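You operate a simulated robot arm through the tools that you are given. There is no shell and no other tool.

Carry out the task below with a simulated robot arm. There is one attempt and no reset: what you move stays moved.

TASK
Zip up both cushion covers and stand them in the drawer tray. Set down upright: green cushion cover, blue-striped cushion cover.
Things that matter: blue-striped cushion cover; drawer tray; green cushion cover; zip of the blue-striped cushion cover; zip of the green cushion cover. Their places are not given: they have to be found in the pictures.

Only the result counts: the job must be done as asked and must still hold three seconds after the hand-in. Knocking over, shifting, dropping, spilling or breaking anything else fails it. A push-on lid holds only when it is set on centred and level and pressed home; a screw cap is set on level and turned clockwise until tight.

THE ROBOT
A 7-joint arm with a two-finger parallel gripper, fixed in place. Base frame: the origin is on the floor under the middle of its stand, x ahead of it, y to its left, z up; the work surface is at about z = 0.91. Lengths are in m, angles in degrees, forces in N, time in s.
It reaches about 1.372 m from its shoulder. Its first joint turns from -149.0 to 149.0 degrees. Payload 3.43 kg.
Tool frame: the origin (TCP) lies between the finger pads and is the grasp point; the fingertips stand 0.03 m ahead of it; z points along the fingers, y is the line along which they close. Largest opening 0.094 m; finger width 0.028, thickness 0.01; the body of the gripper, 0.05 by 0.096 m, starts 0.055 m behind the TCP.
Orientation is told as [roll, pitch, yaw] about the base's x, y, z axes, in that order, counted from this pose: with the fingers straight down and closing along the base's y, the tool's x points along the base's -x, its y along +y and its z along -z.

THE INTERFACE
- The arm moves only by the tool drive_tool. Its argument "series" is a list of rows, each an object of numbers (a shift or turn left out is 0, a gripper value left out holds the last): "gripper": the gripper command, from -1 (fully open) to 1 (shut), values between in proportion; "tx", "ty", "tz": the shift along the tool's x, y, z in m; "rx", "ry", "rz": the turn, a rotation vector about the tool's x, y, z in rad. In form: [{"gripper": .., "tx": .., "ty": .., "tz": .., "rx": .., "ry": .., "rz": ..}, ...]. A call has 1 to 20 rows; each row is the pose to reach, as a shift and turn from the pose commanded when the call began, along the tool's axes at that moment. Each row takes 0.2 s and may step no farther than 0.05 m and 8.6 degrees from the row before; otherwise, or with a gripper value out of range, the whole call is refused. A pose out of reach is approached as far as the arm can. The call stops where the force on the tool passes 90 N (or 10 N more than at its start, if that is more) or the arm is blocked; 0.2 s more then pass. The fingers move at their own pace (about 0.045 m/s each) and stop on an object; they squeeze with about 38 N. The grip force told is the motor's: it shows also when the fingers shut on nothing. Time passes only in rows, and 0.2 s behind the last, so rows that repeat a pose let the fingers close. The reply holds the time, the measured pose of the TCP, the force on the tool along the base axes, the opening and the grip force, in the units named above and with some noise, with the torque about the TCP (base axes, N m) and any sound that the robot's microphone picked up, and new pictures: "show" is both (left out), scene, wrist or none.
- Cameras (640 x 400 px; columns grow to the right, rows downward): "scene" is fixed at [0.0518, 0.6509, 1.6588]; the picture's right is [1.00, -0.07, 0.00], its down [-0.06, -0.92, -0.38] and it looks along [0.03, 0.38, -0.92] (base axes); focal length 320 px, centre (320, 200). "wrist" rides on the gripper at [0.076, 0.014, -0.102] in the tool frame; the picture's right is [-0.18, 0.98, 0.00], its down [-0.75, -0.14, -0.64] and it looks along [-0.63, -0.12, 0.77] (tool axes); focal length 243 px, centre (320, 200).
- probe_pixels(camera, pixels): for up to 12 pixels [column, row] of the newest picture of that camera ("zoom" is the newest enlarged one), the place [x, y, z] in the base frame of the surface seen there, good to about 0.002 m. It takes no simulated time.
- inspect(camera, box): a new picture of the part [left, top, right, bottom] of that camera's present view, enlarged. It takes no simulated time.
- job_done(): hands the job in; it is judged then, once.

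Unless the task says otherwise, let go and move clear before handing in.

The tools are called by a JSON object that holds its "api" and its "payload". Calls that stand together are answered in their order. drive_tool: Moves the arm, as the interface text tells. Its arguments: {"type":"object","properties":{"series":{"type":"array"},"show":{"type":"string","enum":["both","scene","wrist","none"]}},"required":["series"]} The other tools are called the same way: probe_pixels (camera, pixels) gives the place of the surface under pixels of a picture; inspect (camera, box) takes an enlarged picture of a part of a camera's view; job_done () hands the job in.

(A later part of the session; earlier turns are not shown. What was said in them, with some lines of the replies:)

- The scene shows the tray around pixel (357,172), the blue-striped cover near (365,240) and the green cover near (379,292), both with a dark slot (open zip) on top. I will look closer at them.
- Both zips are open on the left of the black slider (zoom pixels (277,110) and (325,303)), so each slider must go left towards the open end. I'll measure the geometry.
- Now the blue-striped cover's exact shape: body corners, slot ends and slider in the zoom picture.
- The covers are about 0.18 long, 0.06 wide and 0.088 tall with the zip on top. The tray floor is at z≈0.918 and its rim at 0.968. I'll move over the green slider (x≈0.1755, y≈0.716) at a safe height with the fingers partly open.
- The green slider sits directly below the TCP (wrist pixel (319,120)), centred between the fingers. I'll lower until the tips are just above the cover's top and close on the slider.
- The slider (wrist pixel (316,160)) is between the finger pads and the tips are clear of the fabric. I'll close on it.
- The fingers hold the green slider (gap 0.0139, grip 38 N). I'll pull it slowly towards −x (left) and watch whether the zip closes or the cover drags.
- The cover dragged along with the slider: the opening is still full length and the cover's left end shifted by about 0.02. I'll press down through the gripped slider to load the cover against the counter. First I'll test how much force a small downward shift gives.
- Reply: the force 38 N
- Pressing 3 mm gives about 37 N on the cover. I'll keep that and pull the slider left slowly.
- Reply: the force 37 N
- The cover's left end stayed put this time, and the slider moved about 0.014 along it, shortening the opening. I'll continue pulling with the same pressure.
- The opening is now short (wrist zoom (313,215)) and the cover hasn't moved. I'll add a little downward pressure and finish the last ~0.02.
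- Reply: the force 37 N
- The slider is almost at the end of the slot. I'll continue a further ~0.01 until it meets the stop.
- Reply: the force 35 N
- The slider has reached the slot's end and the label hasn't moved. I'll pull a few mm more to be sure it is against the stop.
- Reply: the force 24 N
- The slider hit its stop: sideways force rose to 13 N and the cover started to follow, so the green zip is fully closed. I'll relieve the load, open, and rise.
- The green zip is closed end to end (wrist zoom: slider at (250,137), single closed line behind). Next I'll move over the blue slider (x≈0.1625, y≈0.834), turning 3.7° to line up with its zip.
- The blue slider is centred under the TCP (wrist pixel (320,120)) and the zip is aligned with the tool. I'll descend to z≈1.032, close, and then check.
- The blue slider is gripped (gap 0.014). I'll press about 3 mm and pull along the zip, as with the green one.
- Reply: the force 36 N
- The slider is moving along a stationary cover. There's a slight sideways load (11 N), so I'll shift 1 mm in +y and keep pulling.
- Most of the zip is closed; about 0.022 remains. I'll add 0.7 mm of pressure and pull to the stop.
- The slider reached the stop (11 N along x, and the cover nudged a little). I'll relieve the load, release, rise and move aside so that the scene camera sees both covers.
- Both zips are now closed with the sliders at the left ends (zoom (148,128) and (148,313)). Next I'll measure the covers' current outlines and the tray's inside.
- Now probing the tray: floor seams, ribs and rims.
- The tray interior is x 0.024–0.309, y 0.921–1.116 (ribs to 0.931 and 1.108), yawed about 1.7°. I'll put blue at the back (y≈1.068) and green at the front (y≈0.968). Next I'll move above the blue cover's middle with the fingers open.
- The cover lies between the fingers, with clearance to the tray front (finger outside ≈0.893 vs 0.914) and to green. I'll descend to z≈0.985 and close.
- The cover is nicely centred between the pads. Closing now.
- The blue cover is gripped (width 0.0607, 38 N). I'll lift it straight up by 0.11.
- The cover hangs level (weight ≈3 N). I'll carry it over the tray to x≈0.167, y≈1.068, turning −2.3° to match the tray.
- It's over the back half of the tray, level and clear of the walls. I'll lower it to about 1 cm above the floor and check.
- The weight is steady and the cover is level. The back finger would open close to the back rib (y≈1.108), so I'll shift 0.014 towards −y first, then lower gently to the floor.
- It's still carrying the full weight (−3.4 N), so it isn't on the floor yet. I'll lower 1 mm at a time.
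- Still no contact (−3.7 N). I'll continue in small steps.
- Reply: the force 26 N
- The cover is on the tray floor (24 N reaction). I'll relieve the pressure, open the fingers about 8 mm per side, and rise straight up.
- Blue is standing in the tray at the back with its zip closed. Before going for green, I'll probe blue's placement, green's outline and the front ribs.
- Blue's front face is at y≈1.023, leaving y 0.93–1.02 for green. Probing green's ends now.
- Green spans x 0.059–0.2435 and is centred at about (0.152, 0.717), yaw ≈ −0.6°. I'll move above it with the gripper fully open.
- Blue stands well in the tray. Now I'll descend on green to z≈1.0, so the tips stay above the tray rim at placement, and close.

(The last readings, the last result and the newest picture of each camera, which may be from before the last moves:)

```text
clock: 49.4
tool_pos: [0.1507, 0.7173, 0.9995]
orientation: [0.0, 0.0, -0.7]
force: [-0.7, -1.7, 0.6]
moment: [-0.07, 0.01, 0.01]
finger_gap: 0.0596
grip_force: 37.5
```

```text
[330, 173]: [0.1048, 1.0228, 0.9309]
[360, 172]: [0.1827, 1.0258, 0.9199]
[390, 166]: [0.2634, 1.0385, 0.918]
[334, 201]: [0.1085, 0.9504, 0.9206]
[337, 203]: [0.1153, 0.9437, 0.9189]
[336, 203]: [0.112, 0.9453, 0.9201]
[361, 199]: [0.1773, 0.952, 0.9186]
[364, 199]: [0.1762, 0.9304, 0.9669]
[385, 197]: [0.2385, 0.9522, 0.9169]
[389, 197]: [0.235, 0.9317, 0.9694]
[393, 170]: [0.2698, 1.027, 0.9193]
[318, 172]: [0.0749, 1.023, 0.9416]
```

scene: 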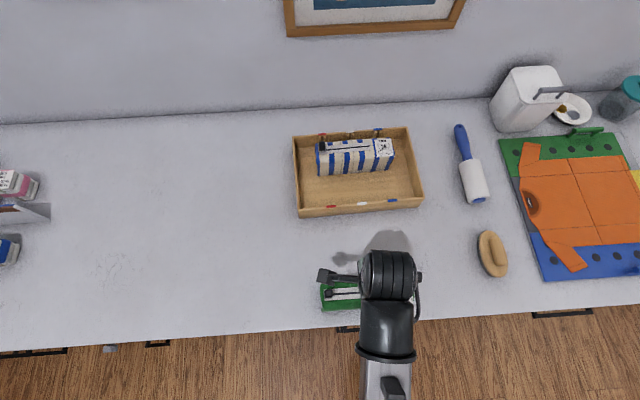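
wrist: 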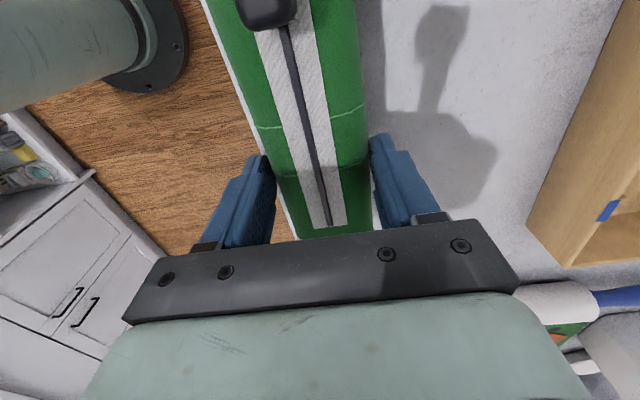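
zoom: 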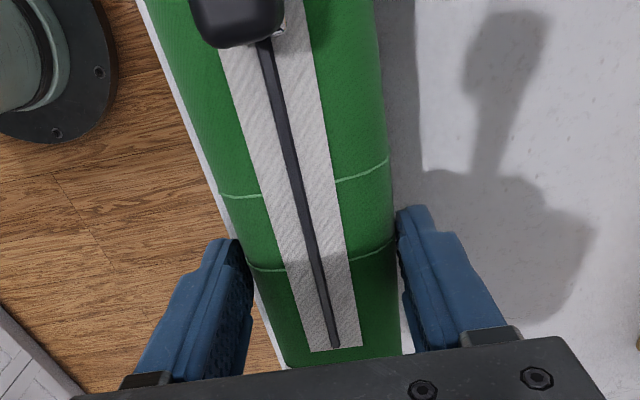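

Green is gripped (0.0596, 38 N). I'll lift it straight up 0.11 and check that it hangs level.

{"api": "drive_tool", "payload": {"series": [{"gripper": 1, "tz": -0.008}, {"tz": -0.02}, {"tz": -0.04}, {"tz": -0.06}, {"tz": -0.08}, {"tz": -0.1}, {"tz": -0.11}, {"tz": -0.11}]}}

{"api": "inspect", "payload": {"camera": "wrist", "box": [160, 0, 480, 260]}}

{"api": "inspect", "payload": {"camera": "scene", "box": [290, 190, 450, 310]}}

```text
clock: 51.2
tool_pos: [0.1511, 0.7171, 1.1102]
orientation: [0.0, 0.0, -0.6]
force: [0.0, -0.5, -3.8]
moment: [-0.03, 0.0, 0.01]
finger_gap: 0.0596
grip_force: 38.3
```

scene: 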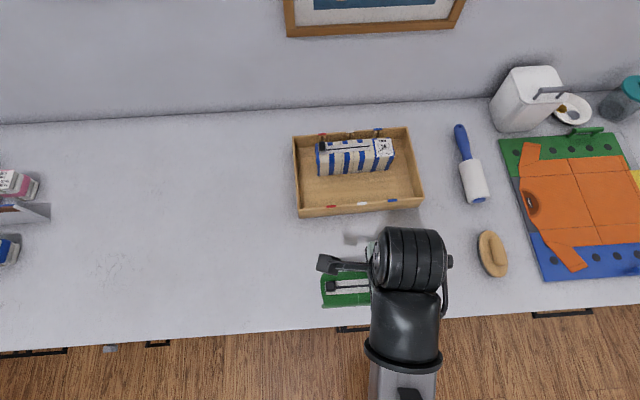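
wrist: 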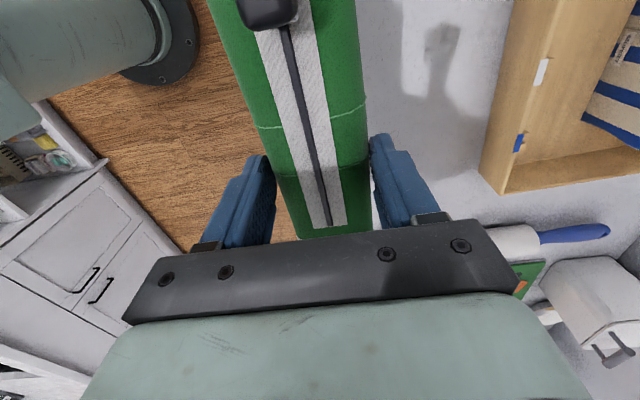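

```text
1.54 times, centred on (320, 130) of wrist
```

zoom: 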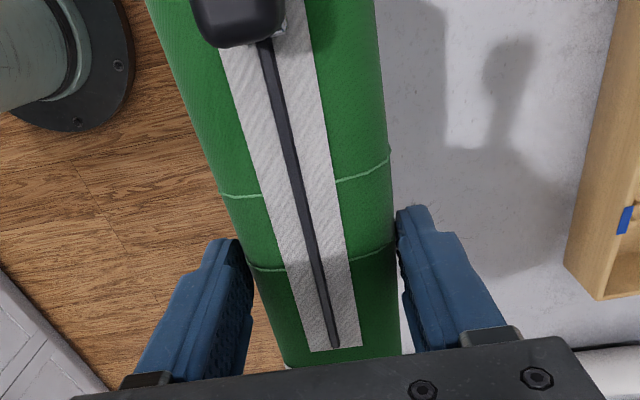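

```text
3.33 times, centred on (370, 250) of scene
```

zoom: 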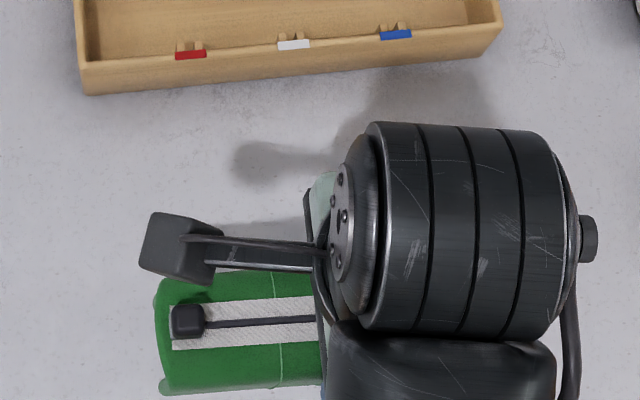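

Green hangs level (−3.8 N). I'll carry it over the front half of the tray to x≈0.167, y≈0.968, yaw 1.7°.

{"api": "drive_tool", "payload": {"series": [{"gripper": 1, "tx": -0.0015, "ty": 0.0279, "rz": -0.004}, {"tx": -0.003, "ty": 0.0558, "rz": -0.009}, {"tx": -0.0045, "ty": 0.0837, "rz": -0.014}, {"tx": -0.006, "ty": 0.1116, "rz": -0.018}, {"tx": -0.0075, "ty": 0.1395, "rz": -0.023}, {"tx": -0.009, "ty": 0.1674, "rz": -0.027}, {"tx": -0.0105, "ty": 0.1953, "rz": -0.032}, {"tx": -0.012, "ty": 0.2232, "rz": -0.037}, {"tx": -0.0134, "ty": 0.2511, "rz": -0.041}, {"tx": -0.0134, "ty": 0.2511, "rz": -0.041}]}}

{"api": "inspect", "payload": {"camera": "wrist", "box": [160, 0, 480, 260]}}

{"api": "inspect", "payload": {"camera": "scene", "box": [280, 100, 440, 220]}}

```text
clock: 53.4
tool_pos: [0.1675, 0.9686, 1.1089]
orientation: [0.0, 0.0, 1.8]
force: [0.1, 0.8, -3.1]
moment: [-0.02, 0.01, -0.01]
finger_gap: 0.0593
grip_force: 38.5
```

scene: 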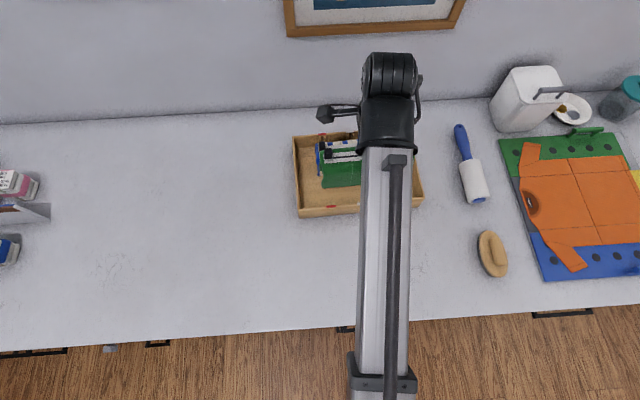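
wrist: 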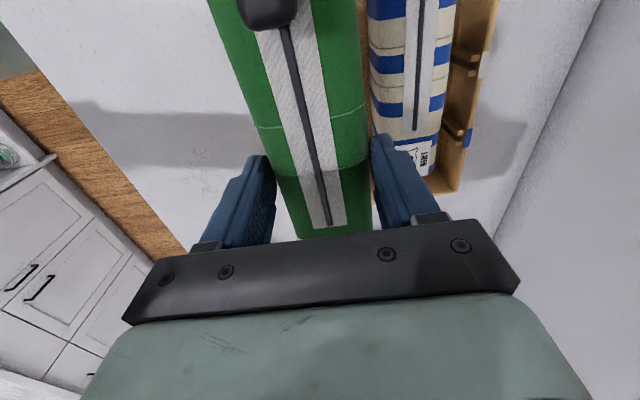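

```text
1.54 times, centred on (320, 130) of wrist
```

zoom: 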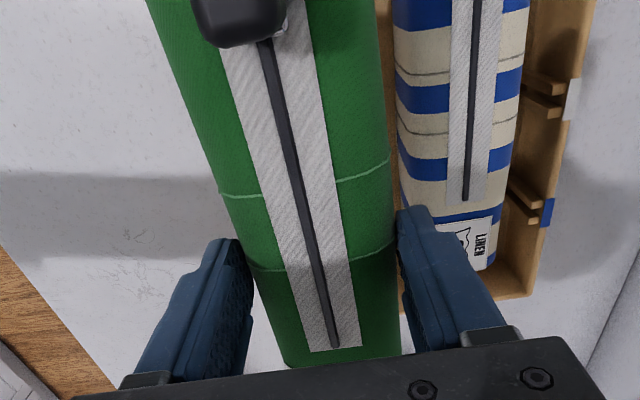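

```text
3.33 times, centred on (360, 160) of scene
```

zoom: 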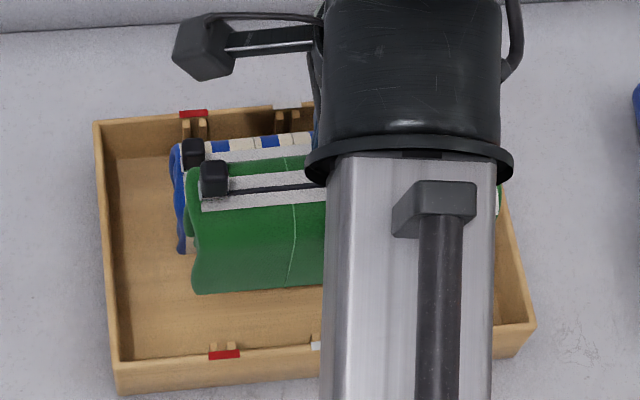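

I'll probe green's front edge and end before lowering.

{"api": "probe_pixels", "payload": {"camera": "zoom", "pixels": [[198, 288], [300, 280], [195, 220], [190, 215], [300, 200], [180, 245]]}}

{"api": "drive_tool", "payload": {"series": [{"gripper": 1, "tz": 0.015}, {"tz": 0.03}, {"tz": 0.04}, {"tz": 0.045}, {"tz": 0.045}]}}

{"api": "inspect", "payload": {"camera": "scene", "box": [280, 110, 440, 230]}}

{"api": "inspect", "payload": {"camera": "wrist", "box": [160, 0, 480, 260]}}

```text
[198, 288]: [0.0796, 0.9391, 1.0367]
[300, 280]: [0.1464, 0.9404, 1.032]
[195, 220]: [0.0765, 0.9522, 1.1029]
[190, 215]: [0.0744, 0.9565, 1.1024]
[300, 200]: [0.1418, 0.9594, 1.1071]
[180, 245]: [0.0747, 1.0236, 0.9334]
```

```text
clock: 54.6
tool_pos: [0.1675, 0.9692, 1.0643]
orientation: [-0.1, -0.1, 1.7]
force: [-0.4, -1.0, -2.9]
moment: [0.02, -0.03, 0.0]
finger_gap: 0.0594
grip_force: 37.6
```

scene: 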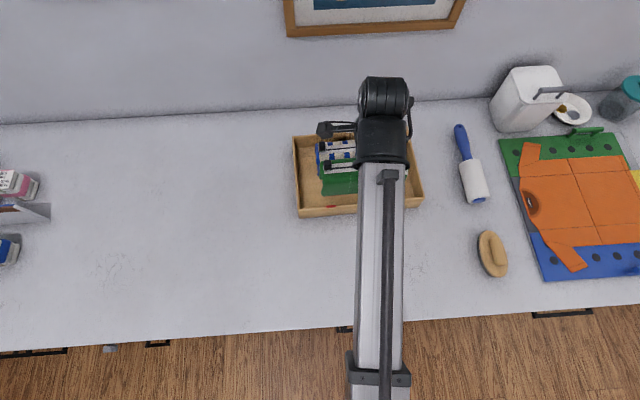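
wrist: 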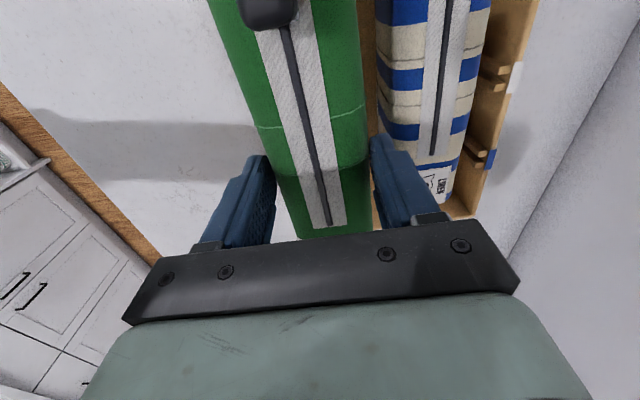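

```text
3.33 times, centred on (360, 170) of scene
```

zoom: 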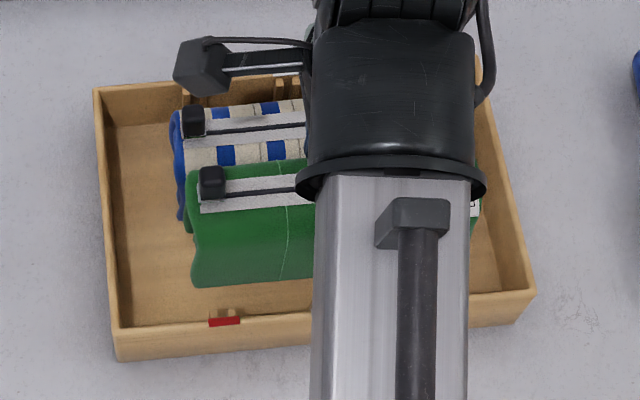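

```text
1.54 times, centred on (320, 130) of wrist
```

zoom: 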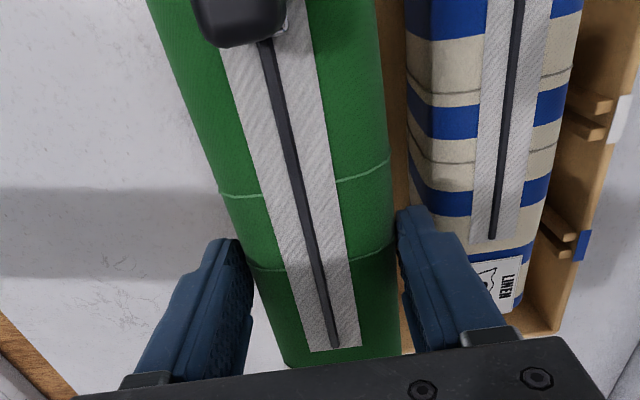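

Green's front face is at y≈0.940, clear of the front ribs (0.932) and of blue at the back. I'll lower to just above the floor.

{"api": "drive_tool", "payload": {"series": [{"gripper": 1, "tz": 0.015}, {"tz": 0.03}, {"tz": 0.04}, {"tz": 0.048}, {"tz": 0.052}, {"tz": 0.052}]}}

{"api": "inspect", "payload": {"camera": "scene", "box": [280, 110, 440, 230]}}

{"api": "inspect", "payload": {"camera": "wrist", "box": [160, 0, 480, 260]}}

```text
clock: 56.0
tool_pos: [0.1681, 0.969, 1.0121]
orientation: [0.0, 0.1, 1.7]
force: [-0.3, -0.2, -2.6]
moment: [-0.01, 0.02, -0.02]
finger_gap: 0.0593
grip_force: 38.5
```

scene: 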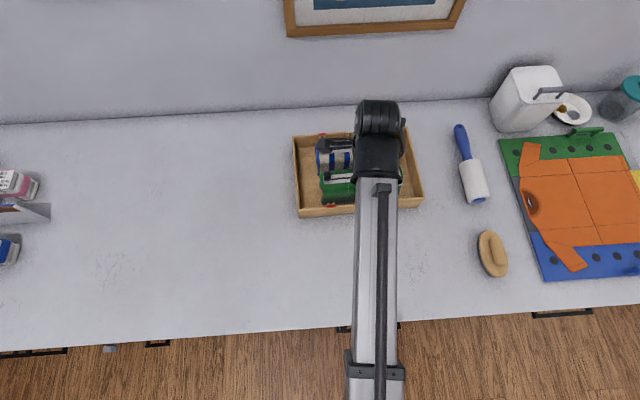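
wrist: 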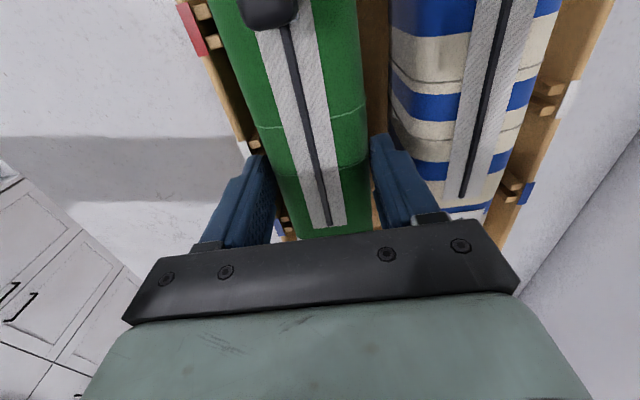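

```text
3.33 times, centred on (360, 170) of scene
```

zoom: 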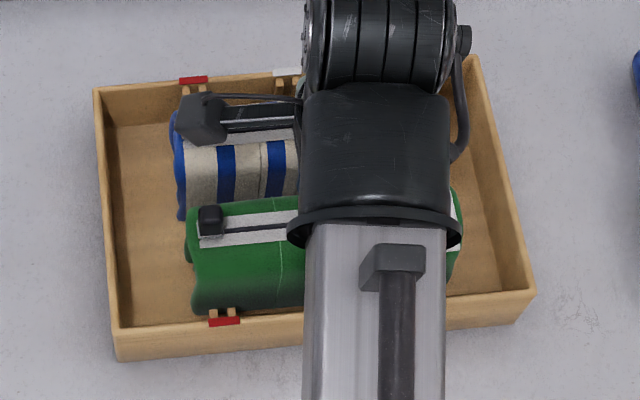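

```text
1.54 times, centred on (320, 130) of wrist
```

zoom: 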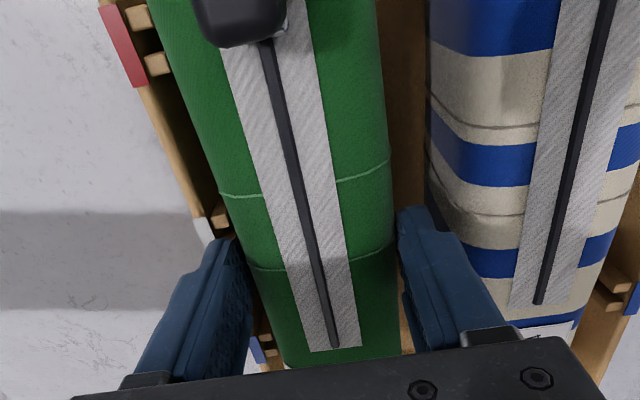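

Green slides in beside the front ribs without contact. I'll keep lowering in small steps until the weight comes off.

{"api": "drive_tool", "payload": {"series": [{"gripper": 1, "tz": 0.001}, {"tz": 0.002}, {"tz": 0.003}, {"tz": 0.003}], "show": "none"}}

{"api": "drive_tool", "payload": {"series": [{"gripper": 1, "tz": 0.001}, {"tz": 0.0015}, {"tz": 0.0015}], "show": "none"}}

```text
clock: 57.0
tool_pos: [0.1676, 0.9688, 1.0091]
orientation: [0.0, -0.1, 1.7]
force: [0.8, 0.5, -2.6]
moment: [0.05, -0.01, 0.01]
finger_gap: 0.0597
grip_force: 38.1
```

```text
clock: 57.8
tool_pos: [0.1676, 0.9684, 1.0087]
orientation: [-0.1, 0.1, 1.7]
force: [-0.1, 0.7, -3.2]
moment: [0.0, -0.03, -0.01]
finger_gap: 0.0596
grip_force: 38.3
```

Still hanging at about −3 N; a little further.

{"api": "drive_tool", "payload": {"series": [{"gripper": 1, "tz": 0.001}, {"tz": 0.0015}, {"tz": 0.0015}], "show": "none"}}

{"api": "drive_tool", "payload": {"series": [{"gripper": 1, "tz": 0.001}, {"tz": 0.001}], "show": "none"}}

```text
clock: 58.6
tool_pos: [0.1681, 0.9703, 1.0056]
orientation: [0.0, 0.0, 1.7]
force: [0.4, -1.7, -0.7]
moment: [0.03, 0.13, 0.05]
finger_gap: 0.0596
grip_force: 38.0
```

```text
clock: 59.2
tool_pos: [0.1669, 0.9694, 1.0066]
orientation: [0.1, 0.0, 1.7]
force: [3.1, -0.1, 7.6]
moment: [0.3, 0.13, 0.05]
finger_gap: 0.0597
grip_force: 37.6
```

Green rests on the tray floor (about +8 N). I'll open 7 mm per side, which stays clear of blue at y≈1.025, and rise straight up.

{"api": "drive_tool", "payload": {"series": [{"gripper": 1, "tz": -0.0006}, {"gripper": 0.2, "tz": -0.0006}, {"gripper": -0.55, "tz": -0.0006}, {"gripper": -0.55, "tz": -0.0006}, {"gripper": -0.55, "tz": -0.0006}, {"gripper": -0.55, "tz": -0.01}, {"tz": -0.03}, {"tz": -0.06}, {"tz": -0.1}, {"tz": -0.14}]}}

{"api": "inspect", "payload": {"camera": "wrist", "box": [160, 0, 480, 260]}}

{"api": "inspect", "payload": {"camera": "scene", "box": [280, 110, 440, 230]}}

```text
clock: 61.4
tool_pos: [0.1682, 0.9699, 1.1458]
orientation: [0.0, -0.1, 1.7]
force: [-0.8, 0.6, 0.2]
moment: [-0.02, -0.02, 0.02]
finger_gap: 0.0729
grip_force: 0.0
```

scene: 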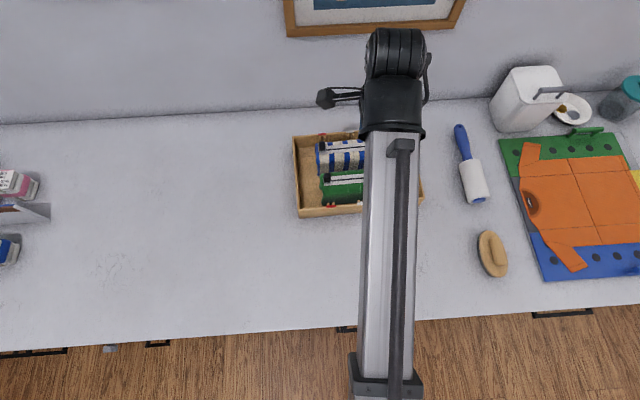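
wrist: 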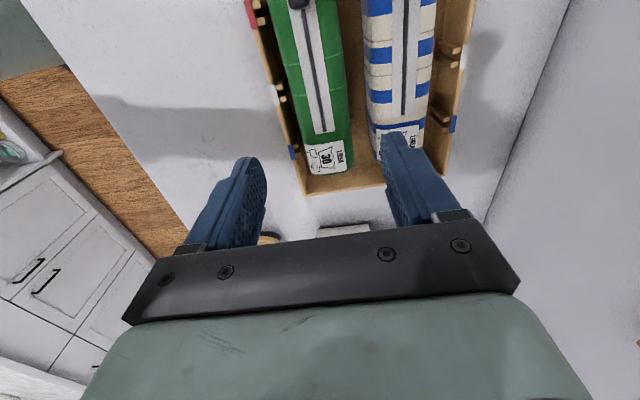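

```text
1.54 times, centred on (320, 130) of wrist
```

zoom: 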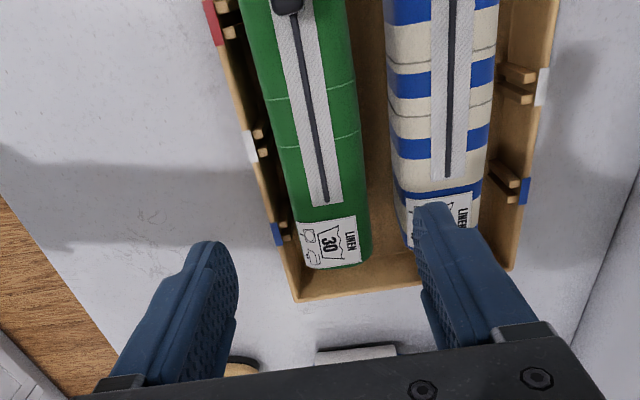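

```text
3.33 times, centred on (360, 170) of scene
```

zoom: 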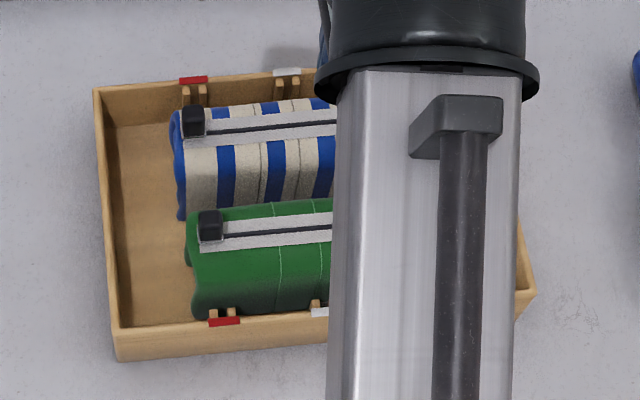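

Both covers stand in the tray. I'll move the arm up and aside so the final state can be checked without the arm in the view.

{"api": "drive_tool", "payload": {"series": [{"gripper": -0.55, "tx": 0.0, "tz": -0.03}, {"tx": 0.0, "tz": -0.06}, {"tx": -0.035, "tz": -0.08}, {"tx": -0.075, "tz": -0.08}, {"tx": -0.115, "tz": -0.08}, {"tx": -0.15, "tz": -0.08}, {"tx": -0.15, "tz": -0.08}]}}

{"api": "inspect", "payload": {"camera": "scene", "box": [280, 110, 440, 230]}}

```text
clock: 63.0
tool_pos: [0.3179, 0.9737, 1.2254]
orientation: [0.0, 0.1, 1.7]
force: [1.2, -0.9, 0.2]
moment: [-0.04, -0.02, 0.0]
finger_gap: 0.0727
grip_force: 0.1
```

scene: 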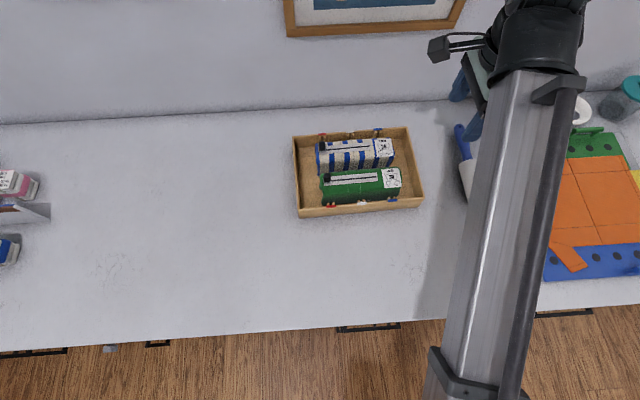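
wrist: 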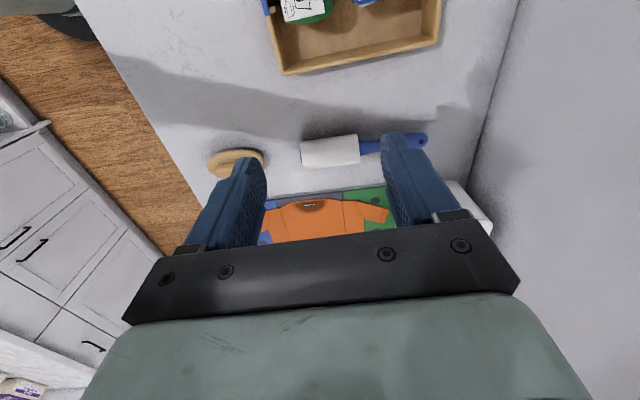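

```text
3.33 times, centred on (360, 170) of scene
```

zoom: 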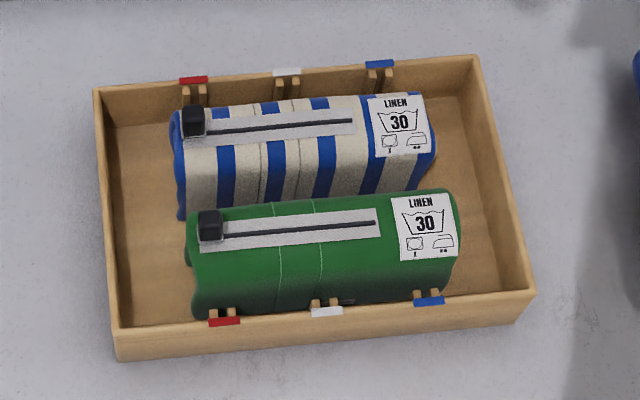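

Both covers stand side by side in the tray with their zips closed. I'll check that they are level and resting on the floor by probing their tops.

{"api": "probe_pixels", "payload": {"camera": "zoom", "pixels": [[230, 128], [350, 120], [420, 110], [185, 210], [240, 232], [370, 222], [440, 210], [205, 310], [440, 290], [300, 222], [120, 350], [480, 60]]}}

{"api": "inspect", "payload": {"camera": "scene", "box": [310, 135, 410, 210]}}

```text
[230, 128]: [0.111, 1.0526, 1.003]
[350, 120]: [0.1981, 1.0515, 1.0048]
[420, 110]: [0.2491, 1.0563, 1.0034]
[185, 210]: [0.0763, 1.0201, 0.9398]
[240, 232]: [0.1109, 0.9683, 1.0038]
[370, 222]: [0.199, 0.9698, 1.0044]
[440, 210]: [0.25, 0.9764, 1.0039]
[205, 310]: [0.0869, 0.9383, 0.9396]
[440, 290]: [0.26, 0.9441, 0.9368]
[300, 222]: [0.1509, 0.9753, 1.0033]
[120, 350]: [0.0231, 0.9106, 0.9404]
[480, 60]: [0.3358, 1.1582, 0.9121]
```

```text
5.33 times, centred on (360, 172) of scene
```

zoom: 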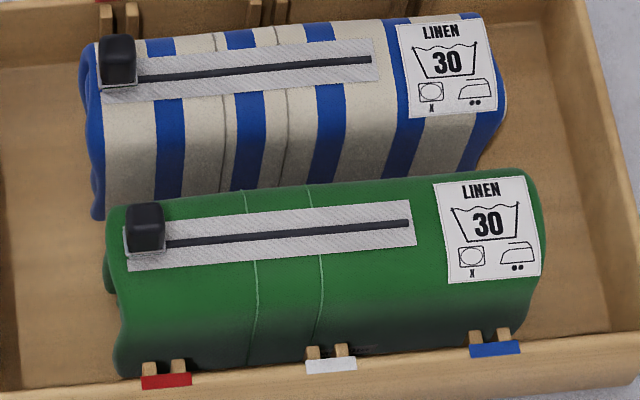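

Both covers are level (tops at z≈1.003–1.004 along their length), inside the tray walls, with sliders at the closed ends (zoom (118,62) and (145,228)). The tray hasn't moved and the arm is clear, so I'm handing in.

{"api": "job_done", "payload": {}}

```text
The job is handed in.
```

Both cushion covers are zipped shut and standing upright, zip side up, in the drawer tray. The blue-striped one is at the back and the green one at the front.

- **Zips:** I pulled each slider until it hit the stop. The final pictures show a closed line along the full length of both zips.
- **Placement:** Both covers are level (tops at z ≈ 1.003–1.005), rest on the tray floor and sit inside the walls.
- **Surroundings:** The tray has not moved measurably, and I saw no sign that anything else was touched. I let go and moved the arm clear before handing in.

I took "upright" to mean resting on the long base with the zip on top, as the covers were at the start. The hand-in was accepted, but no verdict came back.
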